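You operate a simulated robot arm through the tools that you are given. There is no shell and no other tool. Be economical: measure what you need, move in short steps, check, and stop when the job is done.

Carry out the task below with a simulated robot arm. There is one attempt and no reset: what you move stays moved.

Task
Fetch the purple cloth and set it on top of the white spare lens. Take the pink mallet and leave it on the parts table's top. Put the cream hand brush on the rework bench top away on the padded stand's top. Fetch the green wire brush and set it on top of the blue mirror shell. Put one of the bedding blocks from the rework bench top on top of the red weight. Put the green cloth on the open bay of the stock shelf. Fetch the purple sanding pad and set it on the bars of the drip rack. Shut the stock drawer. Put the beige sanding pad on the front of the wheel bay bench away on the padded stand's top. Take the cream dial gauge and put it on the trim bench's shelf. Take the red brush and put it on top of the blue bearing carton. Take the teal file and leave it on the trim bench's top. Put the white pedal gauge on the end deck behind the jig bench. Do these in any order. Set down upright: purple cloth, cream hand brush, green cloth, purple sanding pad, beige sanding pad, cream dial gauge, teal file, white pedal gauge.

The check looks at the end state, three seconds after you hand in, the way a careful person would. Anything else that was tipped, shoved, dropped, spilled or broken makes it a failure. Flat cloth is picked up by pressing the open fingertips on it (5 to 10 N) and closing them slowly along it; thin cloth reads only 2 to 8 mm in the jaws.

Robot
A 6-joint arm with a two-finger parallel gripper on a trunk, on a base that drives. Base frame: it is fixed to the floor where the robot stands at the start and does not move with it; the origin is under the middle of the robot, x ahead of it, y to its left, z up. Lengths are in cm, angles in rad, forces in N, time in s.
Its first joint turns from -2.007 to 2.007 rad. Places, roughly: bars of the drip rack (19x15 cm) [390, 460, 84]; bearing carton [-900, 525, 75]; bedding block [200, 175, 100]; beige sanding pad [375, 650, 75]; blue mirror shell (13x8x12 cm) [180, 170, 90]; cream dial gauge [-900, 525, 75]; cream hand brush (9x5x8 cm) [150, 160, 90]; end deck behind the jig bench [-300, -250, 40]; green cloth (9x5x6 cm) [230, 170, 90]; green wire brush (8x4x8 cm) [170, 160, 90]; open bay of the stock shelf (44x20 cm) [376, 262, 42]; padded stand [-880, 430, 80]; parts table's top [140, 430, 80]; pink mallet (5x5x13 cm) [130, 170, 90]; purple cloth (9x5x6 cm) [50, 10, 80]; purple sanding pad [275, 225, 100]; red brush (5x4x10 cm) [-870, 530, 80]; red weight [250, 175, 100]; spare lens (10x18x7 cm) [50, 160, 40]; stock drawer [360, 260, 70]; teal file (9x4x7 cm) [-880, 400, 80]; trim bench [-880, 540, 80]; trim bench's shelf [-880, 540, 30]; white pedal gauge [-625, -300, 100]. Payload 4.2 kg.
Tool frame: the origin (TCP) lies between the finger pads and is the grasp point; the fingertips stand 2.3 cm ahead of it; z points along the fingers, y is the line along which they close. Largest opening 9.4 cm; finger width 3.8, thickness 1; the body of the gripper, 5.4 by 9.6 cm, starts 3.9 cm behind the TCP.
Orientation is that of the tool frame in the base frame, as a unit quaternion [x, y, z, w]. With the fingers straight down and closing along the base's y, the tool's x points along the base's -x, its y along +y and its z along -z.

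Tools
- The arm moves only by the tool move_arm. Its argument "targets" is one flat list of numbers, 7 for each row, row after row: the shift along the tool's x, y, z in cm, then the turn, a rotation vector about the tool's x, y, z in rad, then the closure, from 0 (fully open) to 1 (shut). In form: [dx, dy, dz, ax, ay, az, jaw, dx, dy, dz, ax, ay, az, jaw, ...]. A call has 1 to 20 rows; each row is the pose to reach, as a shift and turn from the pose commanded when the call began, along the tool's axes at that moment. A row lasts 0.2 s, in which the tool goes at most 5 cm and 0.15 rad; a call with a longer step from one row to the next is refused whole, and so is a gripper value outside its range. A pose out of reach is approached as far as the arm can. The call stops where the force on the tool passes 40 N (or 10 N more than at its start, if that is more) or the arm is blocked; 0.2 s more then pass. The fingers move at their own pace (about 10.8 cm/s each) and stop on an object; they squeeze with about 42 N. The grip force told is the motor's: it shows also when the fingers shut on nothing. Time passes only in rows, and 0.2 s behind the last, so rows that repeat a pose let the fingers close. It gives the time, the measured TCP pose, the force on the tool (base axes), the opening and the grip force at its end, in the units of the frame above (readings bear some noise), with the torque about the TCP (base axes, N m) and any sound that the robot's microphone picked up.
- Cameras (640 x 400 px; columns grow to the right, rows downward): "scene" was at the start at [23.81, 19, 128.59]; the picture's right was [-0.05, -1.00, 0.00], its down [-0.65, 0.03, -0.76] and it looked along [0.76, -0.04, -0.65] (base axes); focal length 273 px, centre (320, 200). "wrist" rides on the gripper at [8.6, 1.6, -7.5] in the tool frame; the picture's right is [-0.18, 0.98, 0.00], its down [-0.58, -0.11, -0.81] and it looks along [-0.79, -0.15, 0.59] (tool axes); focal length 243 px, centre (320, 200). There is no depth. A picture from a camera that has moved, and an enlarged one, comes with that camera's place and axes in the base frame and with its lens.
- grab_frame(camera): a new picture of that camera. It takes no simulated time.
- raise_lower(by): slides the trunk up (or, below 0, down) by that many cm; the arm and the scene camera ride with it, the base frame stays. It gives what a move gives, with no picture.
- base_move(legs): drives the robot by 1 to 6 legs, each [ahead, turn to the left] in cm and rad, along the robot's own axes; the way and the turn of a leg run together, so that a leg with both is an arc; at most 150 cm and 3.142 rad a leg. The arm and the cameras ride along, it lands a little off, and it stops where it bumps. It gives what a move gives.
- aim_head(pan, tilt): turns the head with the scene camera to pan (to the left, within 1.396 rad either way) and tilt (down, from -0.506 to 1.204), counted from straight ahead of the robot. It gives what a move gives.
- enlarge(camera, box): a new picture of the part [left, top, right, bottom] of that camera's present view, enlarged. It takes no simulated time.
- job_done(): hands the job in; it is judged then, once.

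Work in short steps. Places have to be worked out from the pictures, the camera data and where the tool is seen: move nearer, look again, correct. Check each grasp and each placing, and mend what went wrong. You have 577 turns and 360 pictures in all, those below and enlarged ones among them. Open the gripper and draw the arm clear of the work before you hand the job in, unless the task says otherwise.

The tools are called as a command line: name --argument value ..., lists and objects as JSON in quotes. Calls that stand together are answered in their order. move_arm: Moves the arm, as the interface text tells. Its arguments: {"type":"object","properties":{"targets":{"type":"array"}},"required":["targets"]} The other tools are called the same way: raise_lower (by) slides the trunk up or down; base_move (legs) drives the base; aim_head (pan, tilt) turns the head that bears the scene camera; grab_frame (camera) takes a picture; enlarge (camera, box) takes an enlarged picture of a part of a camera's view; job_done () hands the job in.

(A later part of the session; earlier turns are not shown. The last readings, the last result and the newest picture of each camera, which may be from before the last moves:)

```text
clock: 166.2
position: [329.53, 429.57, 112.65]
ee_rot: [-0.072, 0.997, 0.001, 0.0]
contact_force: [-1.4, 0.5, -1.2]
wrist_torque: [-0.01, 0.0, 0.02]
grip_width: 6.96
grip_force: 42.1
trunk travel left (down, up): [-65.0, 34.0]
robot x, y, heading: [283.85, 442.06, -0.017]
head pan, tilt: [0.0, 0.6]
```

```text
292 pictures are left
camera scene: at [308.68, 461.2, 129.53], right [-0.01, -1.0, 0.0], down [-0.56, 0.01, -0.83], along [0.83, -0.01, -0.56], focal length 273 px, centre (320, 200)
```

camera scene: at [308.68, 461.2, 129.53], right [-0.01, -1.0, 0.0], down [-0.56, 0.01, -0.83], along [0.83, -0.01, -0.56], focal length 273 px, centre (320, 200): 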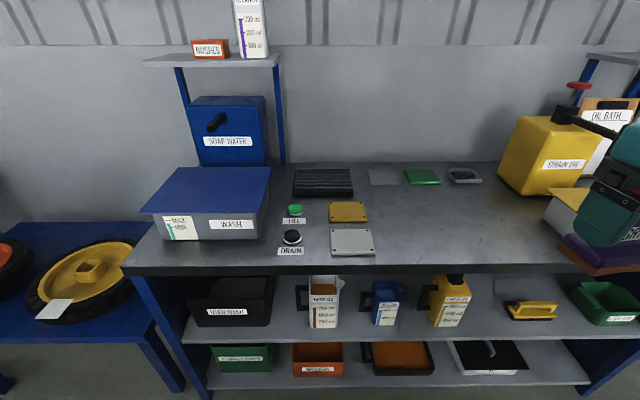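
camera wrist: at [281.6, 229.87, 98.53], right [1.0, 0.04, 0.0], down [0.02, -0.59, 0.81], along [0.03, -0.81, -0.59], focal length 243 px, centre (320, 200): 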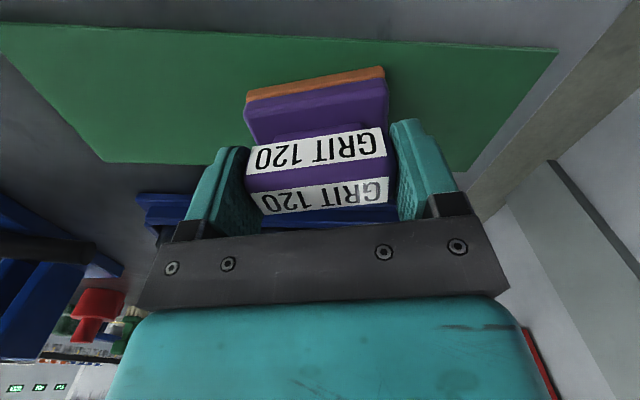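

Rack top center ≈(391.4, 459.6, 81). Shift the tool left and drive in 38 cm.

move_arm --targets '[-0.7, 4.7, 0, 0, 0, 0, 1, -1.4, 9.4, 0, 0, 0, 0, 1, -2.1, 14, 0, 0, 0, 0, 1, -2.8, 18.7, 0, 0, 0, 0, 1, -3.4, 23.4, 0, 0, 0, 0, 1, -4, 28, 0, 0, 0, 0, 1]'

base_move --legs '[[38, 0.0]]'

aim_head --pan -0.1 --tilt 0.8

grab_frame --camera "scene"

grab_frame --camera "wrist"

```text
clock: 167.6
position: [329.47, 457.79, 112.71]
ee_rot: [-0.073, 0.997, 0.001, 0.0]
contact_force: [-1.3, -0.7, -0.9]
wrist_torque: [0.05, 0.02, 0.0]
grip_width: 6.94
grip_force: 42.2
trunk travel left (down, up): [-65.0, 34.0]
robot x, y, heading: [284.38, 441.89, -0.013]
head pan, tilt: [0.0, 0.6]
```

```text
clock: 170.0
position: [366.88, 456.86, 112.58]
ee_rot: [-0.071, 0.997, 0.001, 0.001]
contact_force: [-0.3, 0.1, -0.9]
wrist_torque: [-0.03, 0.0, -0.01]
grip_width: 6.96
grip_force: 42.6
trunk travel left (down, up): [-65.0, 34.0]
robot x, y, heading: [321.42, 441.25, -0.02]
head pan, tilt: [0.0, 0.6]
```

```text
clock: 170.7
position: [366.81, 456.95, 112.69]
ee_rot: [-0.07, 0.998, 0.0, 0.001]
contact_force: [-0.3, -0.7, -0.4]
wrist_torque: [0.01, -0.01, 0.0]
grip_width: 6.95
grip_force: 41.9
trunk travel left (down, up): [-65.0, 34.0]
robot x, y, heading: [321.4, 441.26, -0.021]
head pan, tilt: [-0.099, 0.799]
```

```text
291 pictures are left
camera scene: at [345.24, 459.66, 127.84], right [-0.12, -0.99, 0.0], down [-0.71, 0.08, -0.7], along [0.69, -0.08, -0.72], focal length 273 px, centre (320, 200)
```

scene: 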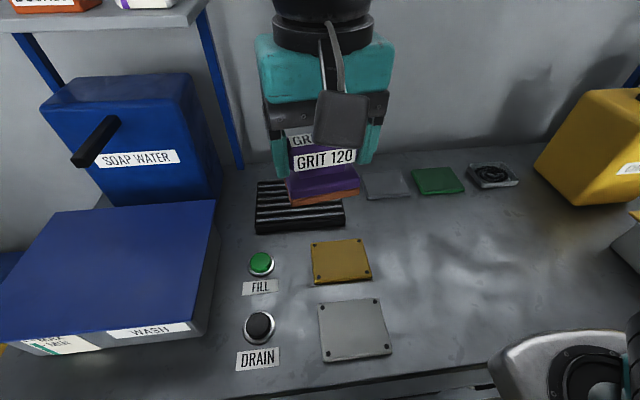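

```text
290 pictures are left
camera wrist: at [358.06, 457.33, 120.08], right [0.05, 1.0, 0.0], down [0.59, -0.03, 0.81], along [0.8, -0.04, -0.59], focal length 243 px, centre (320, 200)
```

wrist: 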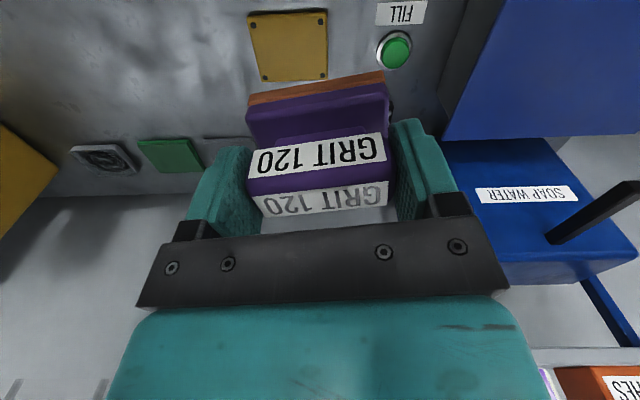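

Move over the rack (389.5, 459.5) to z≈95 and check.

move_arm --targets '[-4.5, 0, 1.5, 0, 0, 0.03, 1, -9, -0.2, 3, 0, 0, 0.06, 1, -13.5, -0.3, 5, 0, 0, 0.09, 1, -18, -0.5, 7, 0, 0, 0.12, 1, -22.3, -0.6, 9, 0, 0, 0.12, 1, -22.8, -0.6, 13.5, 0, 0, 0.12, 1, -22.8, -0.6, 17.5, 0, 0, 0.12, 1]'

enlarge --camera "scene" --box '[200, 90, 440, 260]'

grab_frame --camera "wrist"

```text
clock: 172.3
position: [389.6, 459.73, 95.05]
ee_rot: [-0.01, 1.0, 0.001, -0.001]
contact_force: [0.4, -0.8, -0.7]
wrist_torque: [0.03, 0.01, 0.01]
grip_width: 6.97
grip_force: 41.7
trunk travel left (down, up): [-65.0, 34.0]
robot x, y, heading: [321.7, 441.66, -0.019]
head pan, tilt: [-0.099, 0.799]
```

```text
2.35 times, centred on (320, 175) of scene
camera zoom: at [345.21, 459.65, 127.84], right [-0.12, -0.99, 0.0], down [-0.71, 0.09, -0.7], along [0.69, -0.08, -0.72], focal length 643 px, centre (320, 259)
```

zoom: 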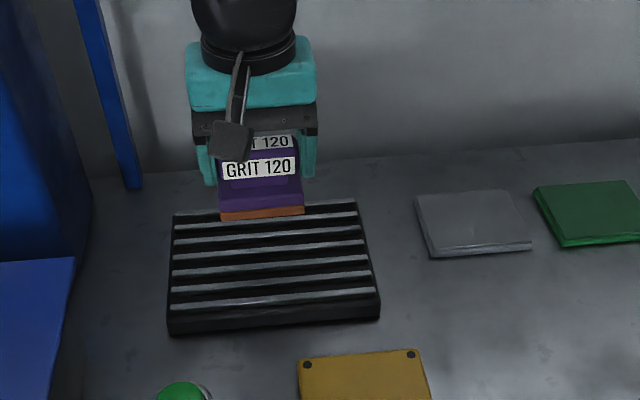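

```text
288 pictures are left
camera wrist: at [380.94, 461.13, 102.53], right [0.16, 0.99, 0.0], down [0.58, -0.1, 0.81], along [0.79, -0.13, -0.59], focal length 243 px, centre (320, 200)
```

wrist: 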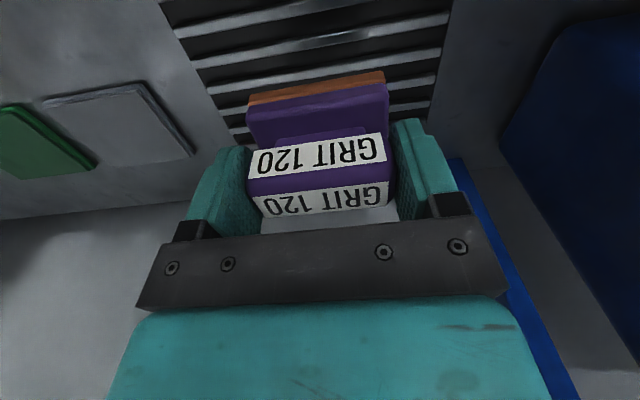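

Aligned; lower until contact.

move_arm --targets '[0.8, 0, 2, 0, 0, 0, 1, 0.8, 0, 4, 0, 0, 0, 1, 0.8, 0, 5, 0, 0, 0, 1, 0.8, 0, 5.6, 0, 0, 0, 1, 0.8, 0, 6.2, 0, 0, 0, 1, 0.8, 0, 6.8, 0, 0, 0, 1, 0.8, 0, 7.4, 0, 0, 0, 1]'

enlarge --camera "scene" --box '[200, 90, 440, 260]'

```text
clock: 173.9
position: [388.83, 459.51, 88.63]
ee_rot: [-0.01, 1.0, 0.002, 0.002]
contact_force: [-3.3, -0.2, 20.4]
wrist_torque: [-0.85, 0.26, -0.1]
grip_width: 6.96
grip_force: 42.4
trunk travel left (down, up): [-65.0, 34.0]
robot x, y, heading: [321.38, 441.27, -0.016]
head pan, tilt: [-0.099, 0.799]
stopped in row 7: the force on the tool passed its limit (the readings are from after the stop); the commanded pose is now the measured one
```

```text
2.35 times, centred on (320, 175) of scene
camera zoom: at [345.15, 459.63, 127.87], right [-0.12, -0.99, 0.0], down [-0.71, 0.09, -0.7], along [0.69, -0.08, -0.72], focal length 643 px, centre (320, 259)
```

zoom: 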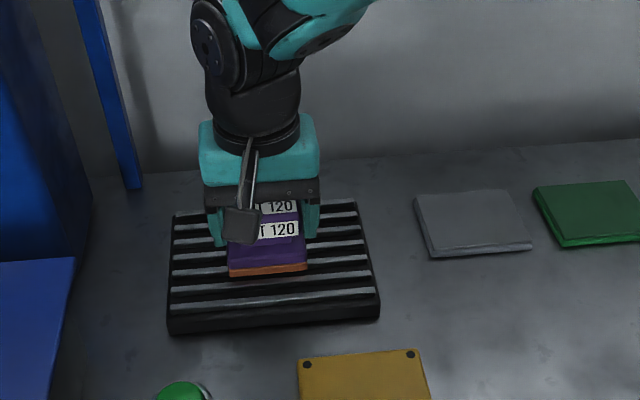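

Contact on the bars. Release slowly and rise.

move_arm --targets '[0, 0, -0.1, 0, 0, 0, 0.8, 0, 0, -0.1, 0, 0, 0, 0.2, 0, 0, -0.1, 0, 0, 0, 0, 0, 0, -0.1, 0, 0, 0, 0, 0, 0, -3, 0, 0, 0, 0, 0, 0, -7, 0, 0, 0, 0, 0, 0, -11, 0, 0, 0, 0]'

enlarge --camera "scene" --box '[200, 90, 440, 260]'

```text
clock: 175.5
position: [388.66, 459.45, 99.27]
ee_rot: [-0.009, 1.0, 0.003, 0.001]
contact_force: [-1.3, -0.3, 0.0]
wrist_torque: [0.02, 0.0, -0.01]
grip_width: 9.41
grip_force: 0.0
trunk travel left (down, up): [-65.0, 34.0]
robot x, y, heading: [321.54, 441.49, -0.02]
head pan, tilt: [-0.099, 0.799]
```

```text
2.35 times, centred on (320, 175) of scene
camera zoom: at [345.26, 459.66, 127.82], right [-0.12, -0.99, 0.0], down [-0.71, 0.09, -0.7], along [0.69, -0.08, -0.72], focal length 643 px, centre (320, 259)
```

zoom: 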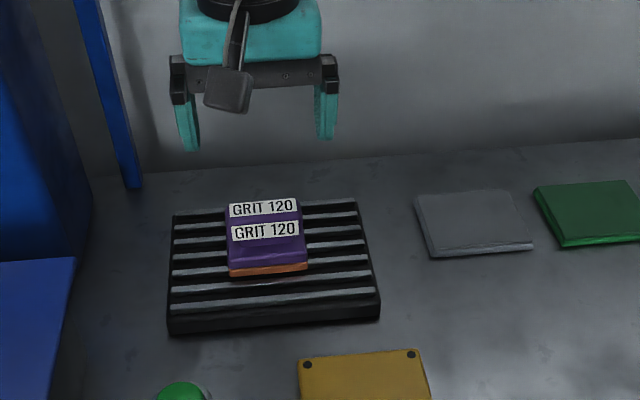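

Purple sanding pad done. Now withdraw and go to the stock drawer (≈y 260).

move_arm --targets '[4, 0, -4, 0, 0, 0, 0, 8, 0, -8, 0, 0, 0, 0, 12, 0, -11, 0, 0, 0, 0.5, 16, 0, -13, 0, 0, 0, 0.5, 20, 0, -13, 0, 0, 0, 0.5, 23, -4, -13, 0, 0, 0, 0.5, 23, -8, -13, 0, 0, 0, 0.5, 23, -12, -13, 0, 0, 0, 0.5, 23, -16, -13, 0, 0, 0, 0.5, 23, -20, -13, 0, 0, 0, 0.5]'

base_move --legs '[[-38, 0], [0, -1.55], [150, 0], [27, 0], [0, 1.57]]'

aim_head --pan -0.1 --tilt 0.6

grab_frame --camera "scene"

```text
refused: row 1 steps farther than a row can; nothing moved
```

```text
clock: 192.6
position: [342.4, 238.69, 99.16]
ee_rot: [0.314, 0.949, 0.002, 0.002]
contact_force: [1.0, -0.4, -0.5]
wrist_torque: [0.01, 0.0, 0.01]
grip_width: 9.38
grip_force: 0.0
trunk travel left (down, up): [-65.0, 34.0]
robot x, y, heading: [278.05, 265.43, -0.675]
head pan, tilt: [-0.099, 0.799]
stopped in leg 5: the robot was blocked; the commanded pose is now the measured one
```

```text
clock: 193.3
position: [342.39, 238.78, 99.28]
ee_rot: [0.314, 0.949, 0.001, 0.001]
contact_force: [0.2, -0.2, 0.6]
wrist_torque: [-0.01, 0.01, -0.01]
grip_width: 9.38
grip_force: 0.0
trunk travel left (down, up): [-65.0, 34.0]
robot x, y, heading: [278.2, 265.61, -0.68]
head pan, tilt: [-0.099, 0.6]
```

```text
285 pictures are left
camera scene: at [308.73, 264.98, 129.51], right [-0.7, -0.71, 0.0], down [-0.4, 0.4, -0.82], along [0.59, -0.58, -0.57], focal length 273 px, centre (320, 200)
```

scene: 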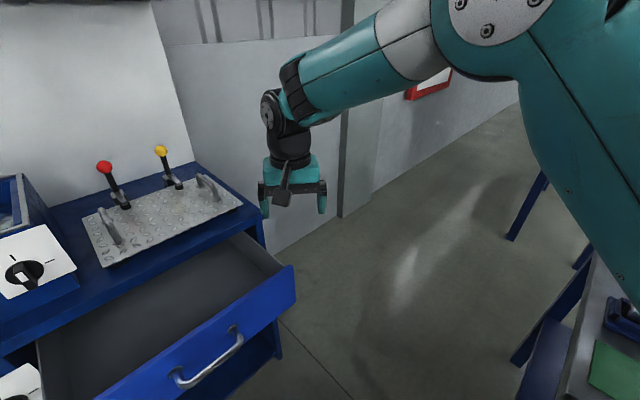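

The arm move was refused and the base still drove; I must be careful with batching. The turn was blocked, probably the base against the bench corner. First check the bench for disturbance.

aim_head --pan -0.9 --tilt 0.7

grab_frame --camera "scene"

```text
clock: 194.4
position: [342.42, 238.7, 99.34]
ee_rot: [0.313, 0.95, 0.001, 0.001]
contact_force: [0.6, 0.8, 0.7]
wrist_torque: [0.03, -0.02, 0.03]
grip_width: 9.4
grip_force: 0.0
trunk travel left (down, up): [-65.0, 34.0]
robot x, y, heading: [278.32, 265.63, -0.68]
head pan, tilt: [-0.901, 0.7]
```

```text
284 pictures are left
camera scene: at [302.36, 262.69, 128.66], right [-1.0, 0.01, 0.0], down [0.01, 0.64, -0.77], along [-0.01, -0.76, -0.64], focal length 273 px, centre (320, 200)
```

scene: 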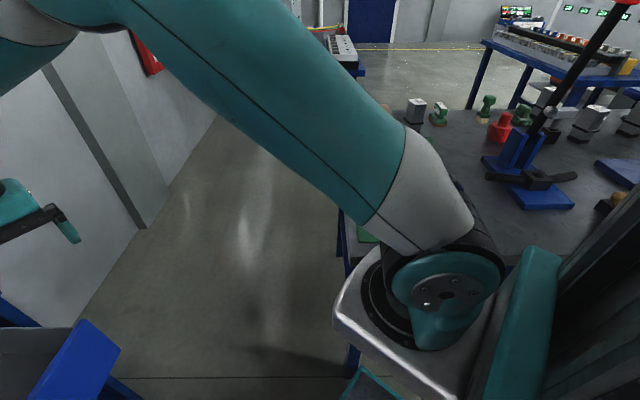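

Bench items appear undisturbed. Back away from the bench corner and turn to +x.

base_move --legs '[[-25, 0], [0, 0.68]]'

aim_head --pan -0.3 --tilt 0.6

grab_frame --camera "scene"

aim_head --pan -1.2 --tilt 0.6

grab_frame --camera "scene"

```text
clock: 198.1
position: [325.6, 300.57, 99.31]
ee_rot: [-0.018, 1.0, 0.002, 0.001]
contact_force: [-0.3, 0.7, -0.2]
wrist_torque: [-0.01, 0.0, 0.03]
grip_width: 9.4
grip_force: 0.0
trunk travel left (down, up): [-65.0, 34.0]
robot x, y, heading: [258.66, 281.61, -0.001]
head pan, tilt: [-0.901, 0.7]
```

```text
clock: 199.1
position: [325.6, 300.55, 99.22]
ee_rot: [-0.019, 1.0, 0.002, 0.0]
contact_force: [0.3, -0.2, 1.1]
wrist_torque: [-0.03, -0.01, 0.03]
grip_width: 9.41
grip_force: 0.0
trunk travel left (down, up): [-65.0, 34.0]
robot x, y, heading: [259.07, 281.67, -0.003]
head pan, tilt: [-0.3, 0.6]
```

```text
283 pictures are left
camera scene: at [282.57, 298.21, 129.52], right [-0.3, -0.95, 0.0], down [-0.54, 0.17, -0.82], along [0.79, -0.25, -0.57], focal length 273 px, centre (320, 200)
```

scene: 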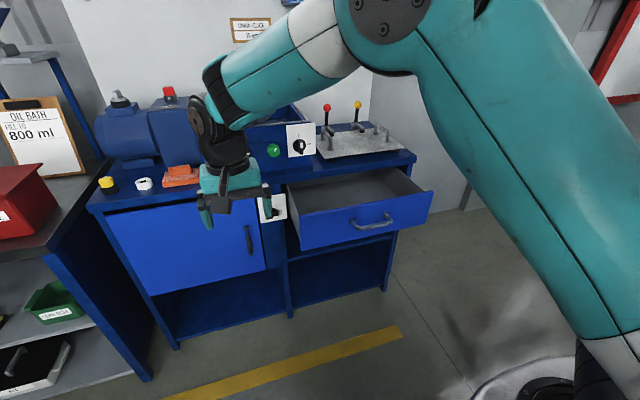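

```text
clock: 200.3
position: [325.62, 300.54, 99.25]
ee_rot: [-0.018, 1.0, 0.001, 0.001]
contact_force: [0.6, 1.0, 0.0]
wrist_torque: [-0.01, -0.01, 0.04]
grip_width: 9.41
grip_force: 0.0
trunk travel left (down, up): [-65.0, 34.0]
robot x, y, heading: [258.45, 281.6, -0.006]
head pan, tilt: [-1.201, 0.6]
```

```text
282 pictures are left
camera scene: at [277.31, 292.62, 129.52], right [-0.93, -0.36, 0.0], down [-0.2, 0.53, -0.83], along [0.3, -0.77, -0.56], focal length 273 px, centre (320, 200)
```

scene: 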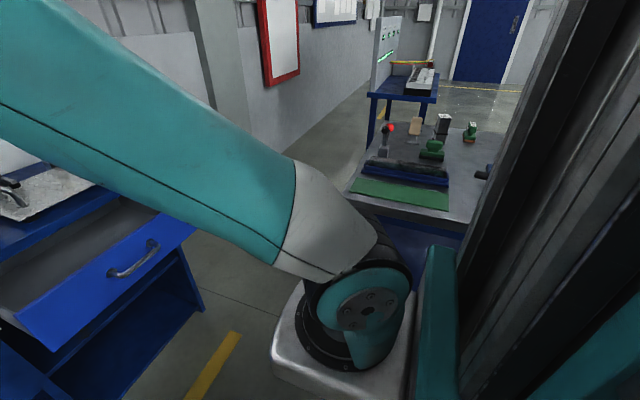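

Drawer front ≈x 346, y 258, z≈70. Pull the arm in and right, closed fingers, before driving nearer.

move_arm --targets '[2.5, -3.8, 0, 0, 0, 0, 0.5, 5, -7.6, 0, 0, 0, 0, 1, 7.5, -11.4, 0, 0, 0, 0, 1, 10, -15.2, 0, 0, 0, 0, 1, 12.5, -19, 0, 0, 0, 0, 1, 15, -22.8, 0, 0, 0, 0, 1, 17.5, -26.6, 0, 0, 0, 0, 1, 20, -30.4, 0, 0, 0, 0, 1, 22.5, -34.2, 0, 0, 0, 0, 1, 25, -38, 0, 0, 0, 0, 1]'

```text
clock: 202.5
position: [302.87, 261.28, 99.45]
ee_rot: [-0.019, 1.0, 0.003, 0.0]
contact_force: [1.3, 0.6, 0.2]
wrist_torque: [0.01, 0.03, 0.0]
grip_width: 0.01
grip_force: 42.9
out of reach, approached as far as the arm can: row 10
trunk travel left (down, up): [-65.0, 34.0]
robot x, y, heading: [258.37, 281.69, -0.005]
head pan, tilt: [-1.201, 0.6]
```

Lower the trunk 30 and drive 28 forward, then look.

raise_lower --by -29

base_move --legs '[[28, 0]]'

aim_head --pan -0.5 --tilt 0.5

grab_frame --camera "scene"

grab_frame --camera "wrist"

```text
clock: 205.4
position: [302.85, 261.31, 70.29]
ee_rot: [-0.018, 1.0, 0.002, 0.0]
contact_force: [-0.2, 1.2, -0.2]
wrist_torque: [0.01, -0.04, 0.02]
grip_width: 0.03
grip_force: 42.1
trunk travel left (down, up): [-36.0, 63.0]
robot x, y, heading: [259.18, 281.61, -0.003]
head pan, tilt: [-1.201, 0.6]
```

```text
clock: 207.3
position: [330.52, 261.45, 70.23]
ee_rot: [-0.021, 1.0, 0.001, 0.001]
contact_force: [0.0, 0.6, -0.1]
wrist_torque: [0.01, -0.01, -0.03]
grip_width: 0.0
grip_force: 42.4
trunk travel left (down, up): [-36.0, 63.0]
robot x, y, heading: [286.51, 281.21, 0.003]
head pan, tilt: [-1.201, 0.6]
```

```text
clock: 208.4
position: [330.58, 261.61, 70.23]
ee_rot: [-0.021, 1.0, 0.002, 0.001]
contact_force: [-0.2, -1.1, -0.3]
wrist_torque: [-0.04, 0.01, 0.0]
grip_width: 0.0
grip_force: 42.4
trunk travel left (down, up): [-36.0, 63.0]
robot x, y, heading: [286.44, 281.26, 0.002]
head pan, tilt: [-0.499, 0.499]
```

```text
281 pictures are left
camera scene: at [309.56, 296.56, 101.43], right [-0.48, -0.88, 0.0], down [-0.42, 0.23, -0.88], along [0.77, -0.42, -0.48], focal length 273 px, centre (320, 200)
```

scene: 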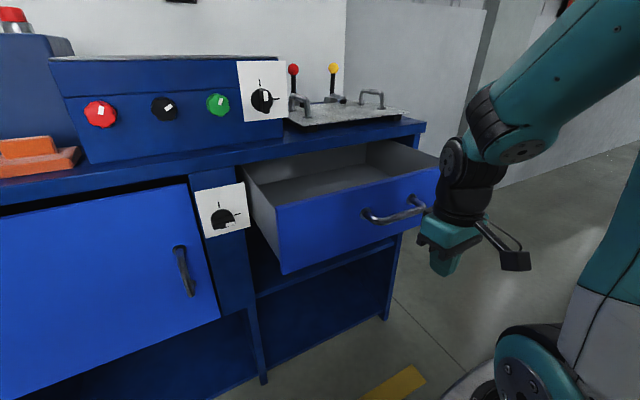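

```text
280 pictures are left
camera wrist: at [321.86, 262.77, 77.82], right [0.14, 0.99, 0.0], down [0.58, -0.09, 0.81], along [0.8, -0.11, -0.59], focal length 243 px, centre (320, 200)
```

wrist: 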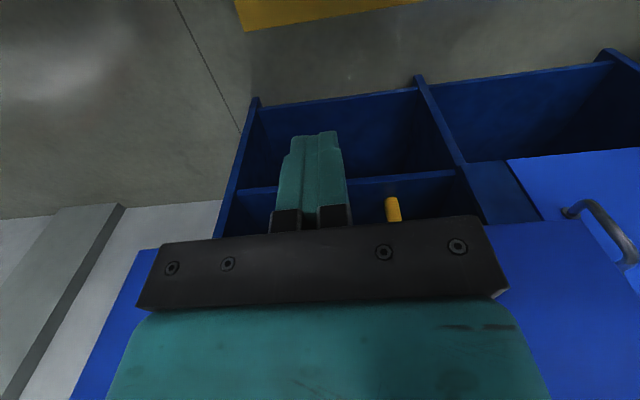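

Handle bar ≈(343.4, 260.4, 73). Drive 7 more, then push the handle with closed fingers.

base_move --legs '[[7, 0]]'

move_arm --targets '[0, -1, -1, 0, 0, 0, 1, -2, -1, -1, 0, 0, 0, 1, -4, -1, -1, 0, 0, 0, 1, -6, -1, -1, 0, 0, 0, 1, -8, -1, -1, 0, 0, 0, 1, -10, -1, -1, 0, 0, 0, 1]'

grab_frame --camera "scene"

```text
clock: 209.4
position: [337.81, 261.63, 70.47]
ee_rot: [-0.021, 1.0, 0.002, 0.001]
contact_force: [-0.7, 0.3, -0.6]
wrist_torque: [0.02, -0.02, -0.01]
grip_width: 0.01
grip_force: 42.1
trunk travel left (down, up): [-36.0, 63.0]
robot x, y, heading: [293.32, 281.27, -0.002]
head pan, tilt: [-0.499, 0.499]
```

```text
clock: 210.8
position: [347.87, 261.06, 71.43]
ee_rot: [-0.02, 1.0, 0.002, 0.0]
contact_force: [0.5, 0.4, -0.7]
wrist_torque: [-0.02, 0.01, 0.01]
grip_width: 0.0
grip_force: 42.0
trunk travel left (down, up): [-36.0, 63.0]
robot x, y, heading: [293.23, 281.34, 0.003]
head pan, tilt: [-0.499, 0.499]
```

```text
279 pictures are left
camera scene: at [316.73, 296.57, 101.43], right [-0.48, -0.88, 0.0], down [-0.42, 0.23, -0.88], along [0.77, -0.42, -0.48], focal length 273 px, centre (320, 200)
```

scene: 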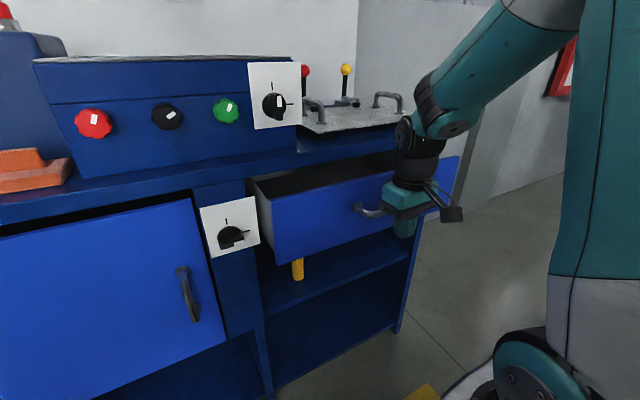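

Drawer is moving. Continue pushing in small steps.

move_arm --targets '[-1.5, 0, 0, 0, 0, 0, 1, -3, 0, 0, 0, 0, 0, 1, -4.5, 0, 0, 0, 0, 0, 1, -6, 0, 0, 0, 0, 0, 1, -7.5, 0, 0, 0, 0, 0, 1, -9, 0, 0, 0, 0, 0, 1]'

grab_frame --camera "scene"

```text
clock: 212.2
position: [355.91, 261.27, 71.26]
ee_rot: [-0.017, 1.0, 0.004, -0.01]
contact_force: [-15.5, 3.0, 8.1]
wrist_torque: [-0.17, -0.6, -0.14]
grip_width: 0.01
grip_force: 42.3
trunk travel left (down, up): [-36.0, 63.0]
robot x, y, heading: [293.66, 281.21, -0.003]
head pan, tilt: [-0.499, 0.499]
stopped in row 6: the force on the tool passed its limit (the readings are from after the stop); the commanded pose is now the measured one
```

```text
278 pictures are left
camera scene: at [316.65, 296.56, 101.46], right [-0.48, -0.88, 0.0], down [-0.42, 0.23, -0.88], along [0.77, -0.42, -0.48], focal length 273 px, centre (320, 200)
```

scene: 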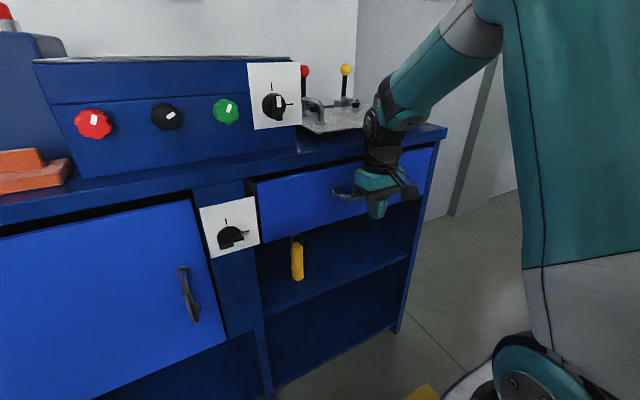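

enlarge --camera "scene" --box '[190, 120, 460, 270]'

```text
2.37 times, centred on (325, 195) of scene
camera zoom: at [316.65, 296.56, 101.46], right [-0.48, -0.88, 0.0], down [-0.42, 0.23, -0.88], along [0.77, -0.42, -0.48], focal length 648 px, centre (308, 212)
```

zoom: 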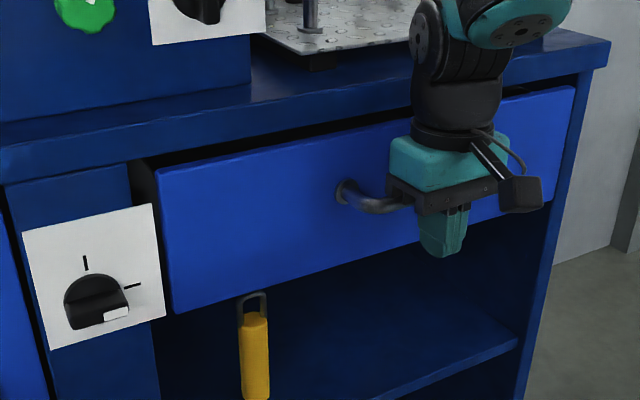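

Contact is at the handle. Back off 6 cm and look at whether the drawer is flush.

move_arm --targets '[3, 0, 0, 0, 0, 0, 1, 7, 0, 0, 0, 0, 0, 1, 10, -4, 0, 0, 0, 0, 1, 13, -7, 0, 0, 0, 0, 1, 13, -11, 0, 0, 0, 0, 1]'

enlarge --camera "scene" --box '[190, 120, 460, 290]'

```text
clock: 213.4
position: [343.4, 249.84, 71.36]
ee_rot: [-0.018, 1.0, 0.003, -0.009]
contact_force: [-0.7, -0.4, 0.8]
wrist_torque: [-0.01, -0.02, 0.01]
grip_width: 0.0
grip_force: 42.2
trunk travel left (down, up): [-36.0, 63.0]
robot x, y, heading: [293.25, 281.53, -0.001]
head pan, tilt: [-0.499, 0.499]
```

```text
2.35 times, centred on (325, 205) of scene
camera zoom: at [316.72, 296.57, 101.43], right [-0.48, -0.88, 0.0], down [-0.42, 0.23, -0.88], along [0.77, -0.42, -0.48], focal length 643 px, centre (308, 188)
```

zoom: 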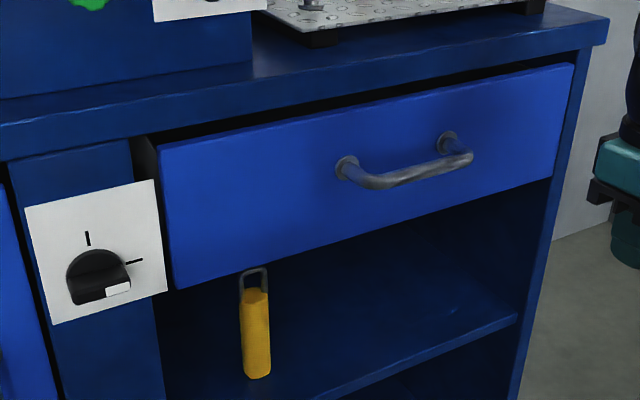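

Push once more, higher so the fingers meet the bar, to verify it's at its stop.

move_arm --targets '[0, 4, -2, 0, 0, 0, 1, 0, 8, -2.3, 0, 0, 0, 1, 0, 11, -2.3, 0, 0, 0, 1, -4, 11, -2.3, 0, 0, 0, 1, -8, 11, -2.3, 0, 0, 0, 1, -11, 11, -2.3, 0, 0, 0, 1, -12.5, 11, -2.3, 0, 0, 0, 1, -13.5, 11, -2.3, 0, 0, 0, 1, -14.5, 11, -2.3, 0, 0, 0, 1, -15.5, 11, -2.3, 0, 0, 0, 1, -16.5, 11, -2.3, 0, 0, 0, 1]'

enlarge --camera "scene" --box '[190, 120, 460, 290]'

```text
clock: 215.3
position: [355.9, 261.32, 73.66]
ee_rot: [-0.015, 1.0, 0.005, -0.018]
contact_force: [-12.6, 1.5, 6.0]
wrist_torque: [-0.07, -0.18, -0.1]
grip_width: 0.02
grip_force: 42.4
trunk travel left (down, up): [-36.0, 63.0]
robot x, y, heading: [293.27, 281.62, -0.002]
head pan, tilt: [-0.499, 0.499]
stopped in row 9: the force on the tool passed its limit (the readings are from after the stop); the commanded pose is now the measured one
```

```text
2.35 times, centred on (325, 205) of scene
camera zoom: at [316.65, 296.55, 101.45], right [-0.48, -0.88, 0.0], down [-0.42, 0.23, -0.88], along [0.77, -0.42, -0.48], focal length 643 px, centre (308, 188)
```

zoom: 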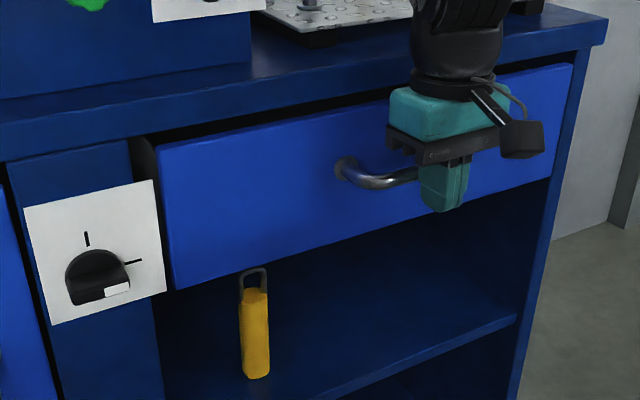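

Triangulation puts the drawer front at x≈362.7, equal to the shelf's front edge: shut. Withdraw the arm and raise the trunk.

move_arm --targets '[4, 0, 0, 0, 0, 0, 1, 8, 0, 0, 0, 0, 0, 1, 12, 0, 0, 0, 0, 0, 1, 14, 0, 0, 0, 0, 0, 1]'

base_move --legs '[[-10, 0]]'

raise_lower --by 36

aim_head --pan -0.2 --tilt 0.5

grab_frame --camera "scene"

```text
clock: 216.3
position: [342.04, 260.69, 73.97]
ee_rot: [-0.017, 1.0, 0.005, -0.016]
contact_force: [0.4, 0.3, -0.5]
wrist_torque: [-0.03, 0.0, 0.02]
grip_width: 0.0
grip_force: 42.2
trunk travel left (down, up): [-36.0, 63.0]
robot x, y, heading: [293.2, 281.72, -0.001]
head pan, tilt: [-0.499, 0.499]
```

```text
clock: 217.4
position: [331.95, 260.72, 74.01]
ee_rot: [-0.016, 1.0, 0.004, -0.016]
contact_force: [0.1, -0.5, 0.1]
wrist_torque: [-0.03, -0.02, -0.03]
grip_width: 0.0
grip_force: 42.1
trunk travel left (down, up): [-36.0, 63.0]
robot x, y, heading: [283.38, 281.26, -0.001]
head pan, tilt: [-0.499, 0.499]
```

```text
clock: 220.9
position: [332.11, 260.8, 110.0]
ee_rot: [-0.016, 1.0, 0.005, -0.017]
contact_force: [-0.4, -0.5, -0.6]
wrist_torque: [0.01, -0.01, 0.02]
grip_width: 0.02
grip_force: 42.0
trunk travel left (down, up): [-72.0, 27.0]
robot x, y, heading: [283.42, 281.37, -0.002]
head pan, tilt: [-0.499, 0.499]
```

```text
clock: 221.7
position: [332.1, 260.77, 109.91]
ee_rot: [-0.016, 1.0, 0.005, -0.016]
contact_force: [-0.1, -0.2, 0.1]
wrist_torque: [0.01, -0.01, -0.02]
grip_width: 0.01
grip_force: 42.0
trunk travel left (down, up): [-72.0, 27.0]
robot x, y, heading: [283.68, 280.71, 0.003]
head pan, tilt: [-0.201, 0.499]
```

```text
274 pictures are left
camera scene: at [307.61, 299.08, 137.43], right [-0.2, -0.98, 0.0], down [-0.47, 0.1, -0.88], along [0.86, -0.18, -0.48], focal length 273 px, centre (320, 200)
```

scene: 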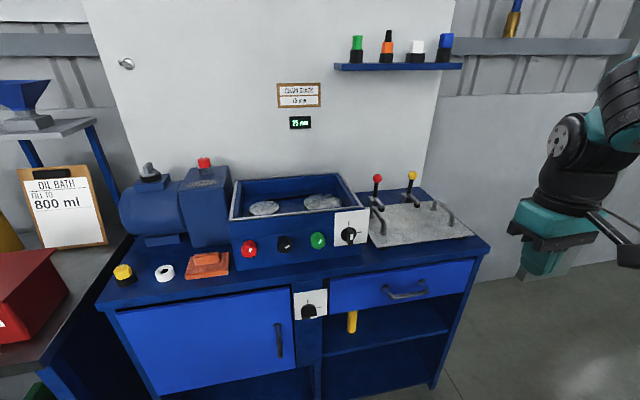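

Drawer is flush. Now go around the bench end to its far side: first tuck the arm a bit.

move_arm --targets '[4, 0, -2, 0, 0, 0, 0.5, 8, 0, -4, 0, 0, 0, 0, 10, 0, -5, 0, 0, 0, 0]'

base_move --legs '[[25, 0], [0, -1.138], [100, 0]]'

aim_head --pan -0.5 --tilt 0.5

grab_frame --camera "scene"

```text
clock: 222.5
position: [322.64, 259.99, 115.0]
ee_rot: [-0.015, 1.0, 0.005, -0.017]
contact_force: [1.0, 0.1, -0.3]
wrist_torque: [0.01, 0.02, 0.01]
grip_width: 9.41
grip_force: 0.2
out of reach, approached as far as the arm can: row 3
trunk travel left (down, up): [-72.0, 27.0]
robot x, y, heading: [283.35, 281.47, -0.001]
head pan, tilt: [-0.201, 0.499]
```

```text
clock: 232.0
position: [349.87, 145.41, 115.16]
ee_rot: [0.521, 0.854, 0.014, -0.012]
contact_force: [0.2, -0.3, -0.4]
wrist_torque: [-0.02, 0.01, -0.03]
grip_width: 9.42
grip_force: 0.2
trunk travel left (down, up): [-72.0, 27.0]
robot x, y, heading: [352.36, 190.53, -1.126]
head pan, tilt: [-0.201, 0.499]
```

```text
clock: 232.8
position: [349.92, 145.37, 115.04]
ee_rot: [0.521, 0.854, 0.015, -0.012]
contact_force: [0.1, -0.3, 0.2]
wrist_torque: [0.0, -0.01, -0.02]
grip_width: 9.36
grip_force: 0.1
trunk travel left (down, up): [-72.0, 27.0]
robot x, y, heading: [352.04, 190.36, -1.122]
head pan, tilt: [-0.499, 0.499]
```

```text
273 pictures are left
camera scene: at [376.13, 175.71, 137.43], right [-1.0, 0.06, 0.0], down [0.03, 0.48, -0.88], along [-0.05, -0.88, -0.48], focal length 273 px, centre (320, 200)
```

scene: 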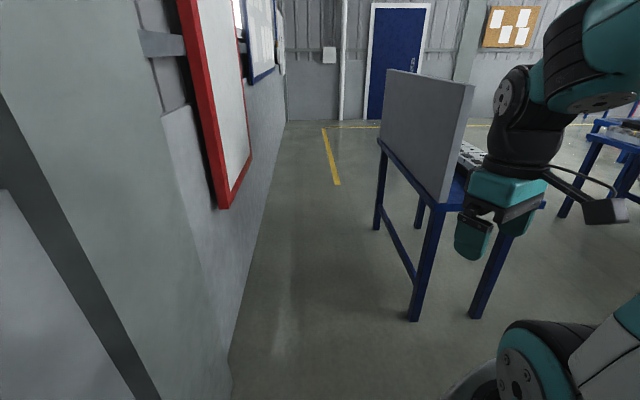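

The table there spans x≈277–317, y<73; corridor is fine. Drive down to y≈116, then along -x to x≈215.

base_move --legs '[[0, -0.45], [74, 0], [0, -1.571], [137, 0]]'

aim_head --pan -0.8 --tilt 0.6

grab_frame --camera "scene"

```text
clock: 248.6
position: [171.43, 131.96, 115.03]
ee_rot: [0.999, 0.032, 0.017, 0.006]
contact_force: [0.6, -0.1, 0.1]
wrist_torque: [0.01, -0.01, 0.01]
grip_width: 9.38
grip_force: 0.1
trunk travel left (down, up): [-72.0, 27.0]
robot x, y, heading: [211.1, 111.48, -3.112]
head pan, tilt: [-0.499, 0.499]
```

```text
clock: 249.4
position: [171.42, 132.0, 115.06]
ee_rot: [0.999, 0.032, 0.017, 0.006]
contact_force: [-0.7, 0.2, -0.1]
wrist_torque: [0.0, 0.0, 0.03]
grip_width: 9.37
grip_force: 0.1
trunk travel left (down, up): [-72.0, 27.0]
robot x, y, heading: [211.35, 112.05, -3.108]
head pan, tilt: [-0.799, 0.6]
```

```text
272 pictures are left
camera scene: at [190.62, 97.86, 136.52], right [0.69, 0.72, 0.0], down [0.41, -0.39, -0.83], along [-0.59, 0.57, -0.56], focal length 273 px, centre (320, 200)
```

scene: 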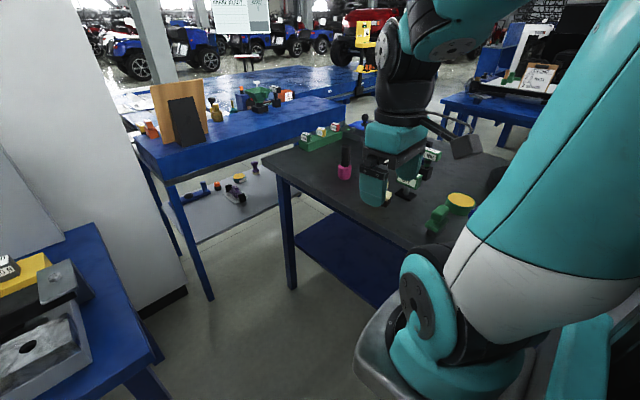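

Turn right to face the bench (+y).

base_move --legs '[[0, -1.604]]'

aim_head --pan 0.0 --tilt 0.7

grab_frame --camera "scene"

aim_head --pan 0.6 --tilt 0.7

grab_frame --camera "scene"

```text
clock: 253.6
position: [231.26, 151.93, 115.05]
ee_rot: [0.733, -0.68, 0.008, 0.016]
contact_force: [0.2, -0.4, 0.1]
wrist_torque: [0.02, -0.03, 0.0]
grip_width: 9.4
grip_force: 0.1
trunk travel left (down, up): [-72.0, 27.0]
robot x, y, heading: [211.96, 111.83, 1.615]
head pan, tilt: [-0.799, 0.6]
```

```text
clock: 254.7
position: [231.33, 152.01, 114.95]
ee_rot: [0.733, -0.68, 0.009, 0.017]
contact_force: [-0.2, -0.3, -0.3]
wrist_torque: [0.0, 0.0, -0.02]
grip_width: 9.4
grip_force: 0.0
trunk travel left (down, up): [-72.0, 27.0]
robot x, y, heading: [211.09, 111.51, 1.608]
head pan, tilt: [0.0, 0.7]
```

```text
271 pictures are left
camera scene: at [191.14, 134.57, 135.66], right [1.0, 0.04, 0.0], down [0.03, -0.64, -0.77], along [-0.03, 0.76, -0.64], focal length 273 px, centre (320, 200)
```

scene: 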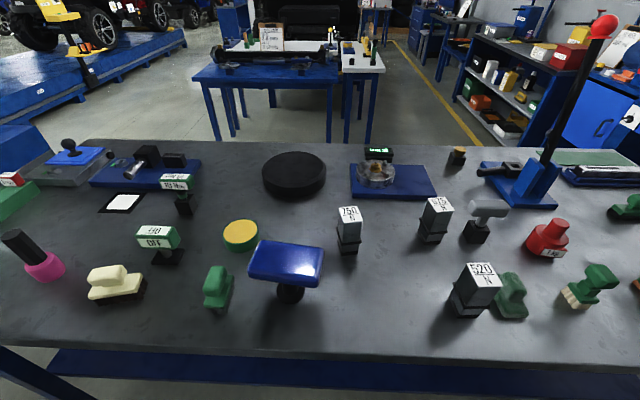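

```text
clock: 255.7
position: [231.28, 152.01, 115.06]
ee_rot: [0.733, -0.68, 0.009, 0.016]
contact_force: [0.0, -0.7, 0.3]
wrist_torque: [0.0, 0.01, 0.01]
grip_width: 9.39
grip_force: 0.0
trunk travel left (down, up): [-72.0, 27.0]
robot x, y, heading: [211.38, 111.9, 1.607]
head pan, tilt: [0.6, 0.7]
```

```text
270 pictures are left
camera scene: at [186.4, 132.9, 135.66], right [0.8, 0.6, 0.0], down [0.38, -0.52, -0.76], along [-0.46, 0.61, -0.64], focal length 273 px, centre (320, 200)
```

scene: 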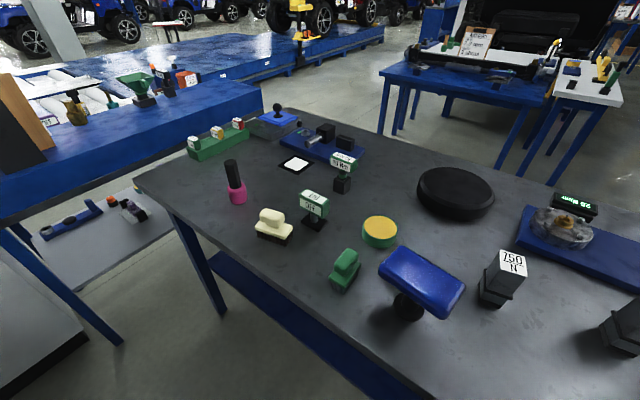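

Great view. Zoom on the right group (blocks, red weight, green cloth).

aim_head --pan -0.35 --tilt 0.75

enlarge --camera "scene" --box '[200, 120, 500, 310]'

```text
clock: 256.9
position: [231.29, 151.98, 115.09]
ee_rot: [0.733, -0.68, 0.009, 0.016]
contact_force: [0.4, -0.6, 0.7]
wrist_torque: [-0.01, -0.04, 0.0]
grip_width: 9.4
grip_force: 0.0
trunk travel left (down, up): [-72.0, 27.0]
robot x, y, heading: [211.17, 111.43, 1.613]
head pan, tilt: [-0.351, 0.75]
```

```text
2.11 times, centred on (350, 215) of scene
camera zoom: at [194.0, 133.98, 135.23], right [0.95, -0.3, 0.0], down [-0.21, -0.65, -0.73], along [0.22, 0.7, -0.68], focal length 575 px, centre (257, 168)
```

zoom: 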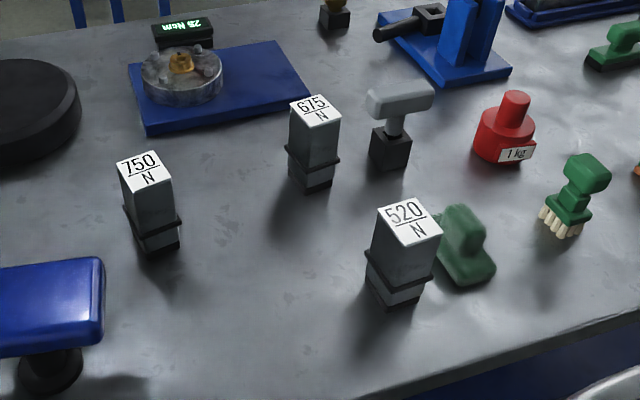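

Now the left group. Zoom on wire brush and mirror shell.

aim_head --pan 0.5 --tilt 0.8

enlarge --camera "scene" --box '[160, 130, 480, 330]'

```text
clock: 258.1
position: [231.33, 152.12, 115.03]
ee_rot: [0.733, -0.68, 0.009, 0.016]
contact_force: [0.1, 0.8, 0.4]
wrist_torque: [-0.01, 0.0, -0.05]
grip_width: 9.42
grip_force: 0.0
trunk travel left (down, up): [-72.0, 27.0]
robot x, y, heading: [211.53, 111.52, 1.611]
head pan, tilt: [0.499, 0.799]
```

```text
2.00 times, centred on (320, 230) of scene
camera zoom: at [187.33, 133.01, 134.84], right [0.86, 0.51, 0.0], down [0.37, -0.62, -0.7], along [-0.36, 0.6, -0.72], focal length 546 px, centre (320, 140)
```

zoom: 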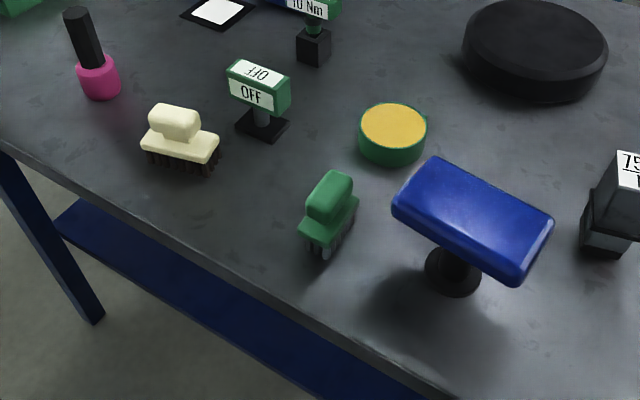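

Wire brush handle top ≈(170.9,162.2,93), long axis ≈y. Move the tool above it (z≈105) with yaw +0.286 and untilt.

move_arm --targets '[-1.1, 4.6, 0, 0, -0.01, 0.04, 0, -2.3, 9.2, 0, 0, -0.02, 0.08, 0, -3.4, 13.8, 0, 0, -0.03, 0.12, 0, -4.6, 18.4, 0, 0, -0.036, 0.16, 0, -5.7, 23, 0, 0, -0.036, 0.2, 0, -6.9, 27.6, 0, 0, -0.036, 0.24, 0, -8, 32.2, 0, 0, -0.036, 0.286, 0, -9.2, 36.8, 0, 0, -0.036, 0.286, 0, -10.3, 41.4, 1, 0, -0.036, 0.286, 0, -11.5, 46, 3, 0, -0.036, 0.286, 0, -12.6, 50.4, 5, 0, -0.036, 0.286, 0, -13.8, 54.8, 7, 0, -0.036, 0.286, 0, -14.8, 59.3, 9, 0, -0.036, 0.286, 0]'

grab_frame --camera "wrist"

grab_frame --camera "scene"

```text
refused: row 10 steps farther than a row can; nothing moved
```

```text
267 pictures are left
camera wrist: at [230.41, 143.51, 122.8], right [-0.99, 0.11, 0.01], down [0.07, 0.62, 0.78], along [0.08, 0.78, -0.62], focal length 243 px, centre (320, 200)
```

wrist: 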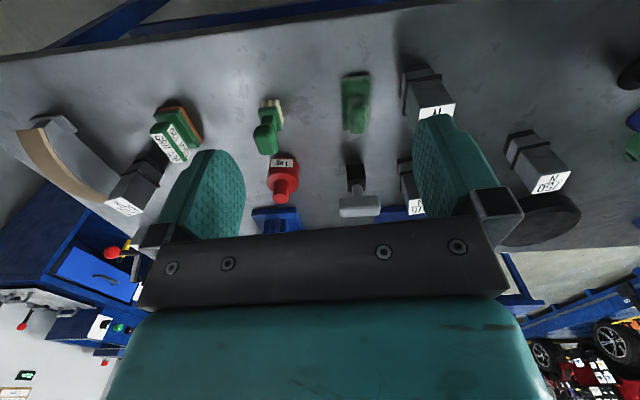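

```text
266 pictures are left
camera scene: at [187.33, 133.01, 134.84], right [0.86, 0.51, 0.0], down [0.37, -0.62, -0.7], along [-0.36, 0.6, -0.72], focal length 273 px, centre (320, 200)
```

scene: 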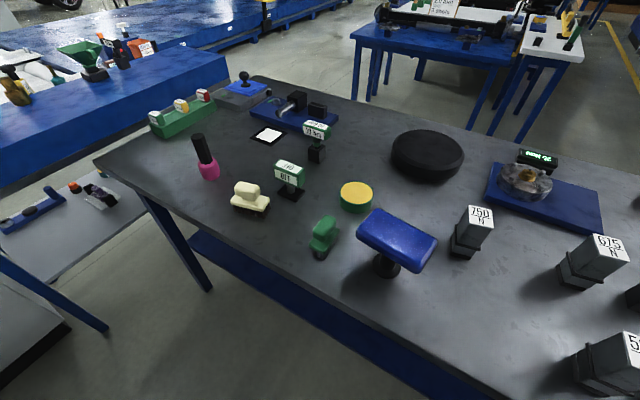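

Redo with smaller steps.

move_arm --targets '[-1.1, 4.5, 0, 0, -0.01, 0.04, 0, -2.2, 9, 0, 0, -0.02, 0.08, 0, -3.4, 13.5, 0, 0, -0.03, 0.12, 0, -4.5, 18, 0, 0, -0.036, 0.16, 0, -5.6, 22.5, 0, 0, -0.036, 0.2, 0, -6.7, 27, 0, 0, -0.036, 0.24, 0, -7.8, 31.5, 0, 0, -0.036, 0.286, 0, -9, 36, 0, 0, -0.036, 0.286, 0, -10.1, 40.5, 0, 0, -0.036, 0.286, 0, -11.2, 45, 0, 0, -0.036, 0.286, 0, -12.3, 49.5, 0, 0, -0.036, 0.286, 0, -13.5, 54, 0, 0, -0.036, 0.286, 0, -14.6, 58, 2, 0, -0.036, 0.286, 0, -14.8, 59.3, 6, 0, -0.036, 0.286, 0, -14.8, 59.3, 10, 0, -0.036, 0.286, 0]'

```text
clock: 261.3
position: [171.01, 161.94, 105.3]
ee_rot: [-0.628, 0.778, 0.003, -0.003]
contact_force: [0.5, -0.6, 1.3]
wrist_torque: [0.0, -0.01, 0.01]
grip_width: 9.36
grip_force: 0.1
out of reach, approached as far as the arm can: row 1, 2, 3
trunk travel left (down, up): [-72.0, 27.0]
robot x, y, heading: [211.66, 111.44, 1.608]
head pan, tilt: [0.499, 0.799]
```

grab_frame --camera "wrist"

enlarge --camera "scene" --box '[220, 130, 460, 290]'

```text
265 pictures are left
camera wrist: at [167.68, 153.85, 112.73], right [-0.92, 0.39, 0.01], down [0.24, 0.54, 0.8], along [0.31, 0.74, -0.59], focal length 243 px, centre (320, 200)
```

wrist: 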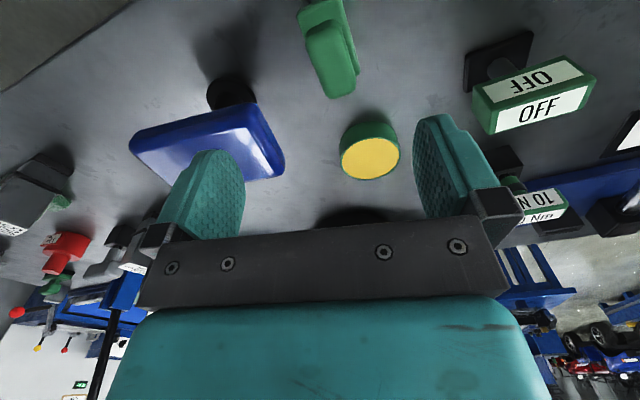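

```text
2.50 times, centred on (340, 210) of scene
camera zoom: at [187.33, 132.99, 134.84], right [0.86, 0.51, 0.0], down [0.37, -0.61, -0.7], along [-0.36, 0.6, -0.72], focal length 683 px, centre (270, 175)
```

zoom: 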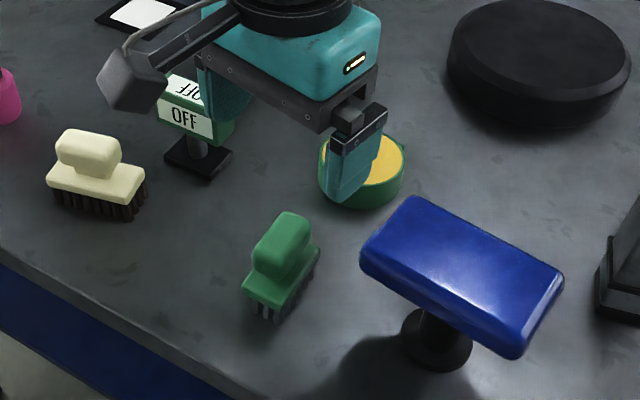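

Adjust yaw by -0.26 and position, descend to z≈97 first for a check.

move_arm --targets '[-0.5, 0.5, 3, 0, 0, -0.13, 0, -1.1, 1.0, 6, 0, 0, -0.26, 0, -1.1, 1.0, 8.5, 0, 0, -0.26, 0]'

grab_frame --camera "wrist"

```text
clock: 262.1
position: [170.1, 163.22, 96.55]
ee_rot: [0.724, -0.69, -0.003, 0.003]
contact_force: [0.5, 0.2, -0.8]
wrist_torque: [0.0, -0.03, -0.01]
grip_width: 9.4
grip_force: 0.0
trunk travel left (down, up): [-72.0, 27.0]
robot x, y, heading: [211.26, 111.75, 1.609]
head pan, tilt: [0.499, 0.799]
```

```text
263 pictures are left
camera wrist: at [169.04, 154.49, 104.08], right [-0.99, 0.14, 0.01], down [0.09, 0.59, 0.81], along [0.11, 0.8, -0.59], focal length 243 px, centre (320, 200)
```

wrist: 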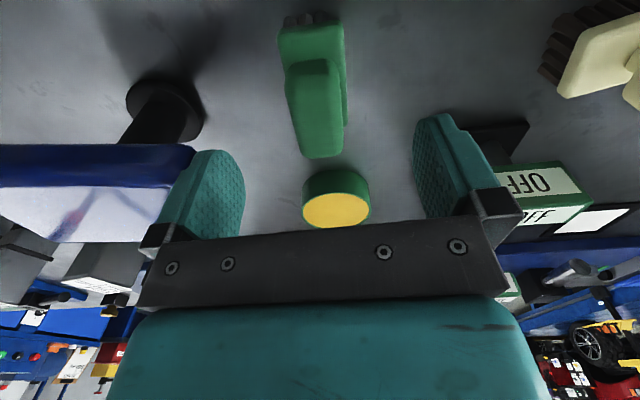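

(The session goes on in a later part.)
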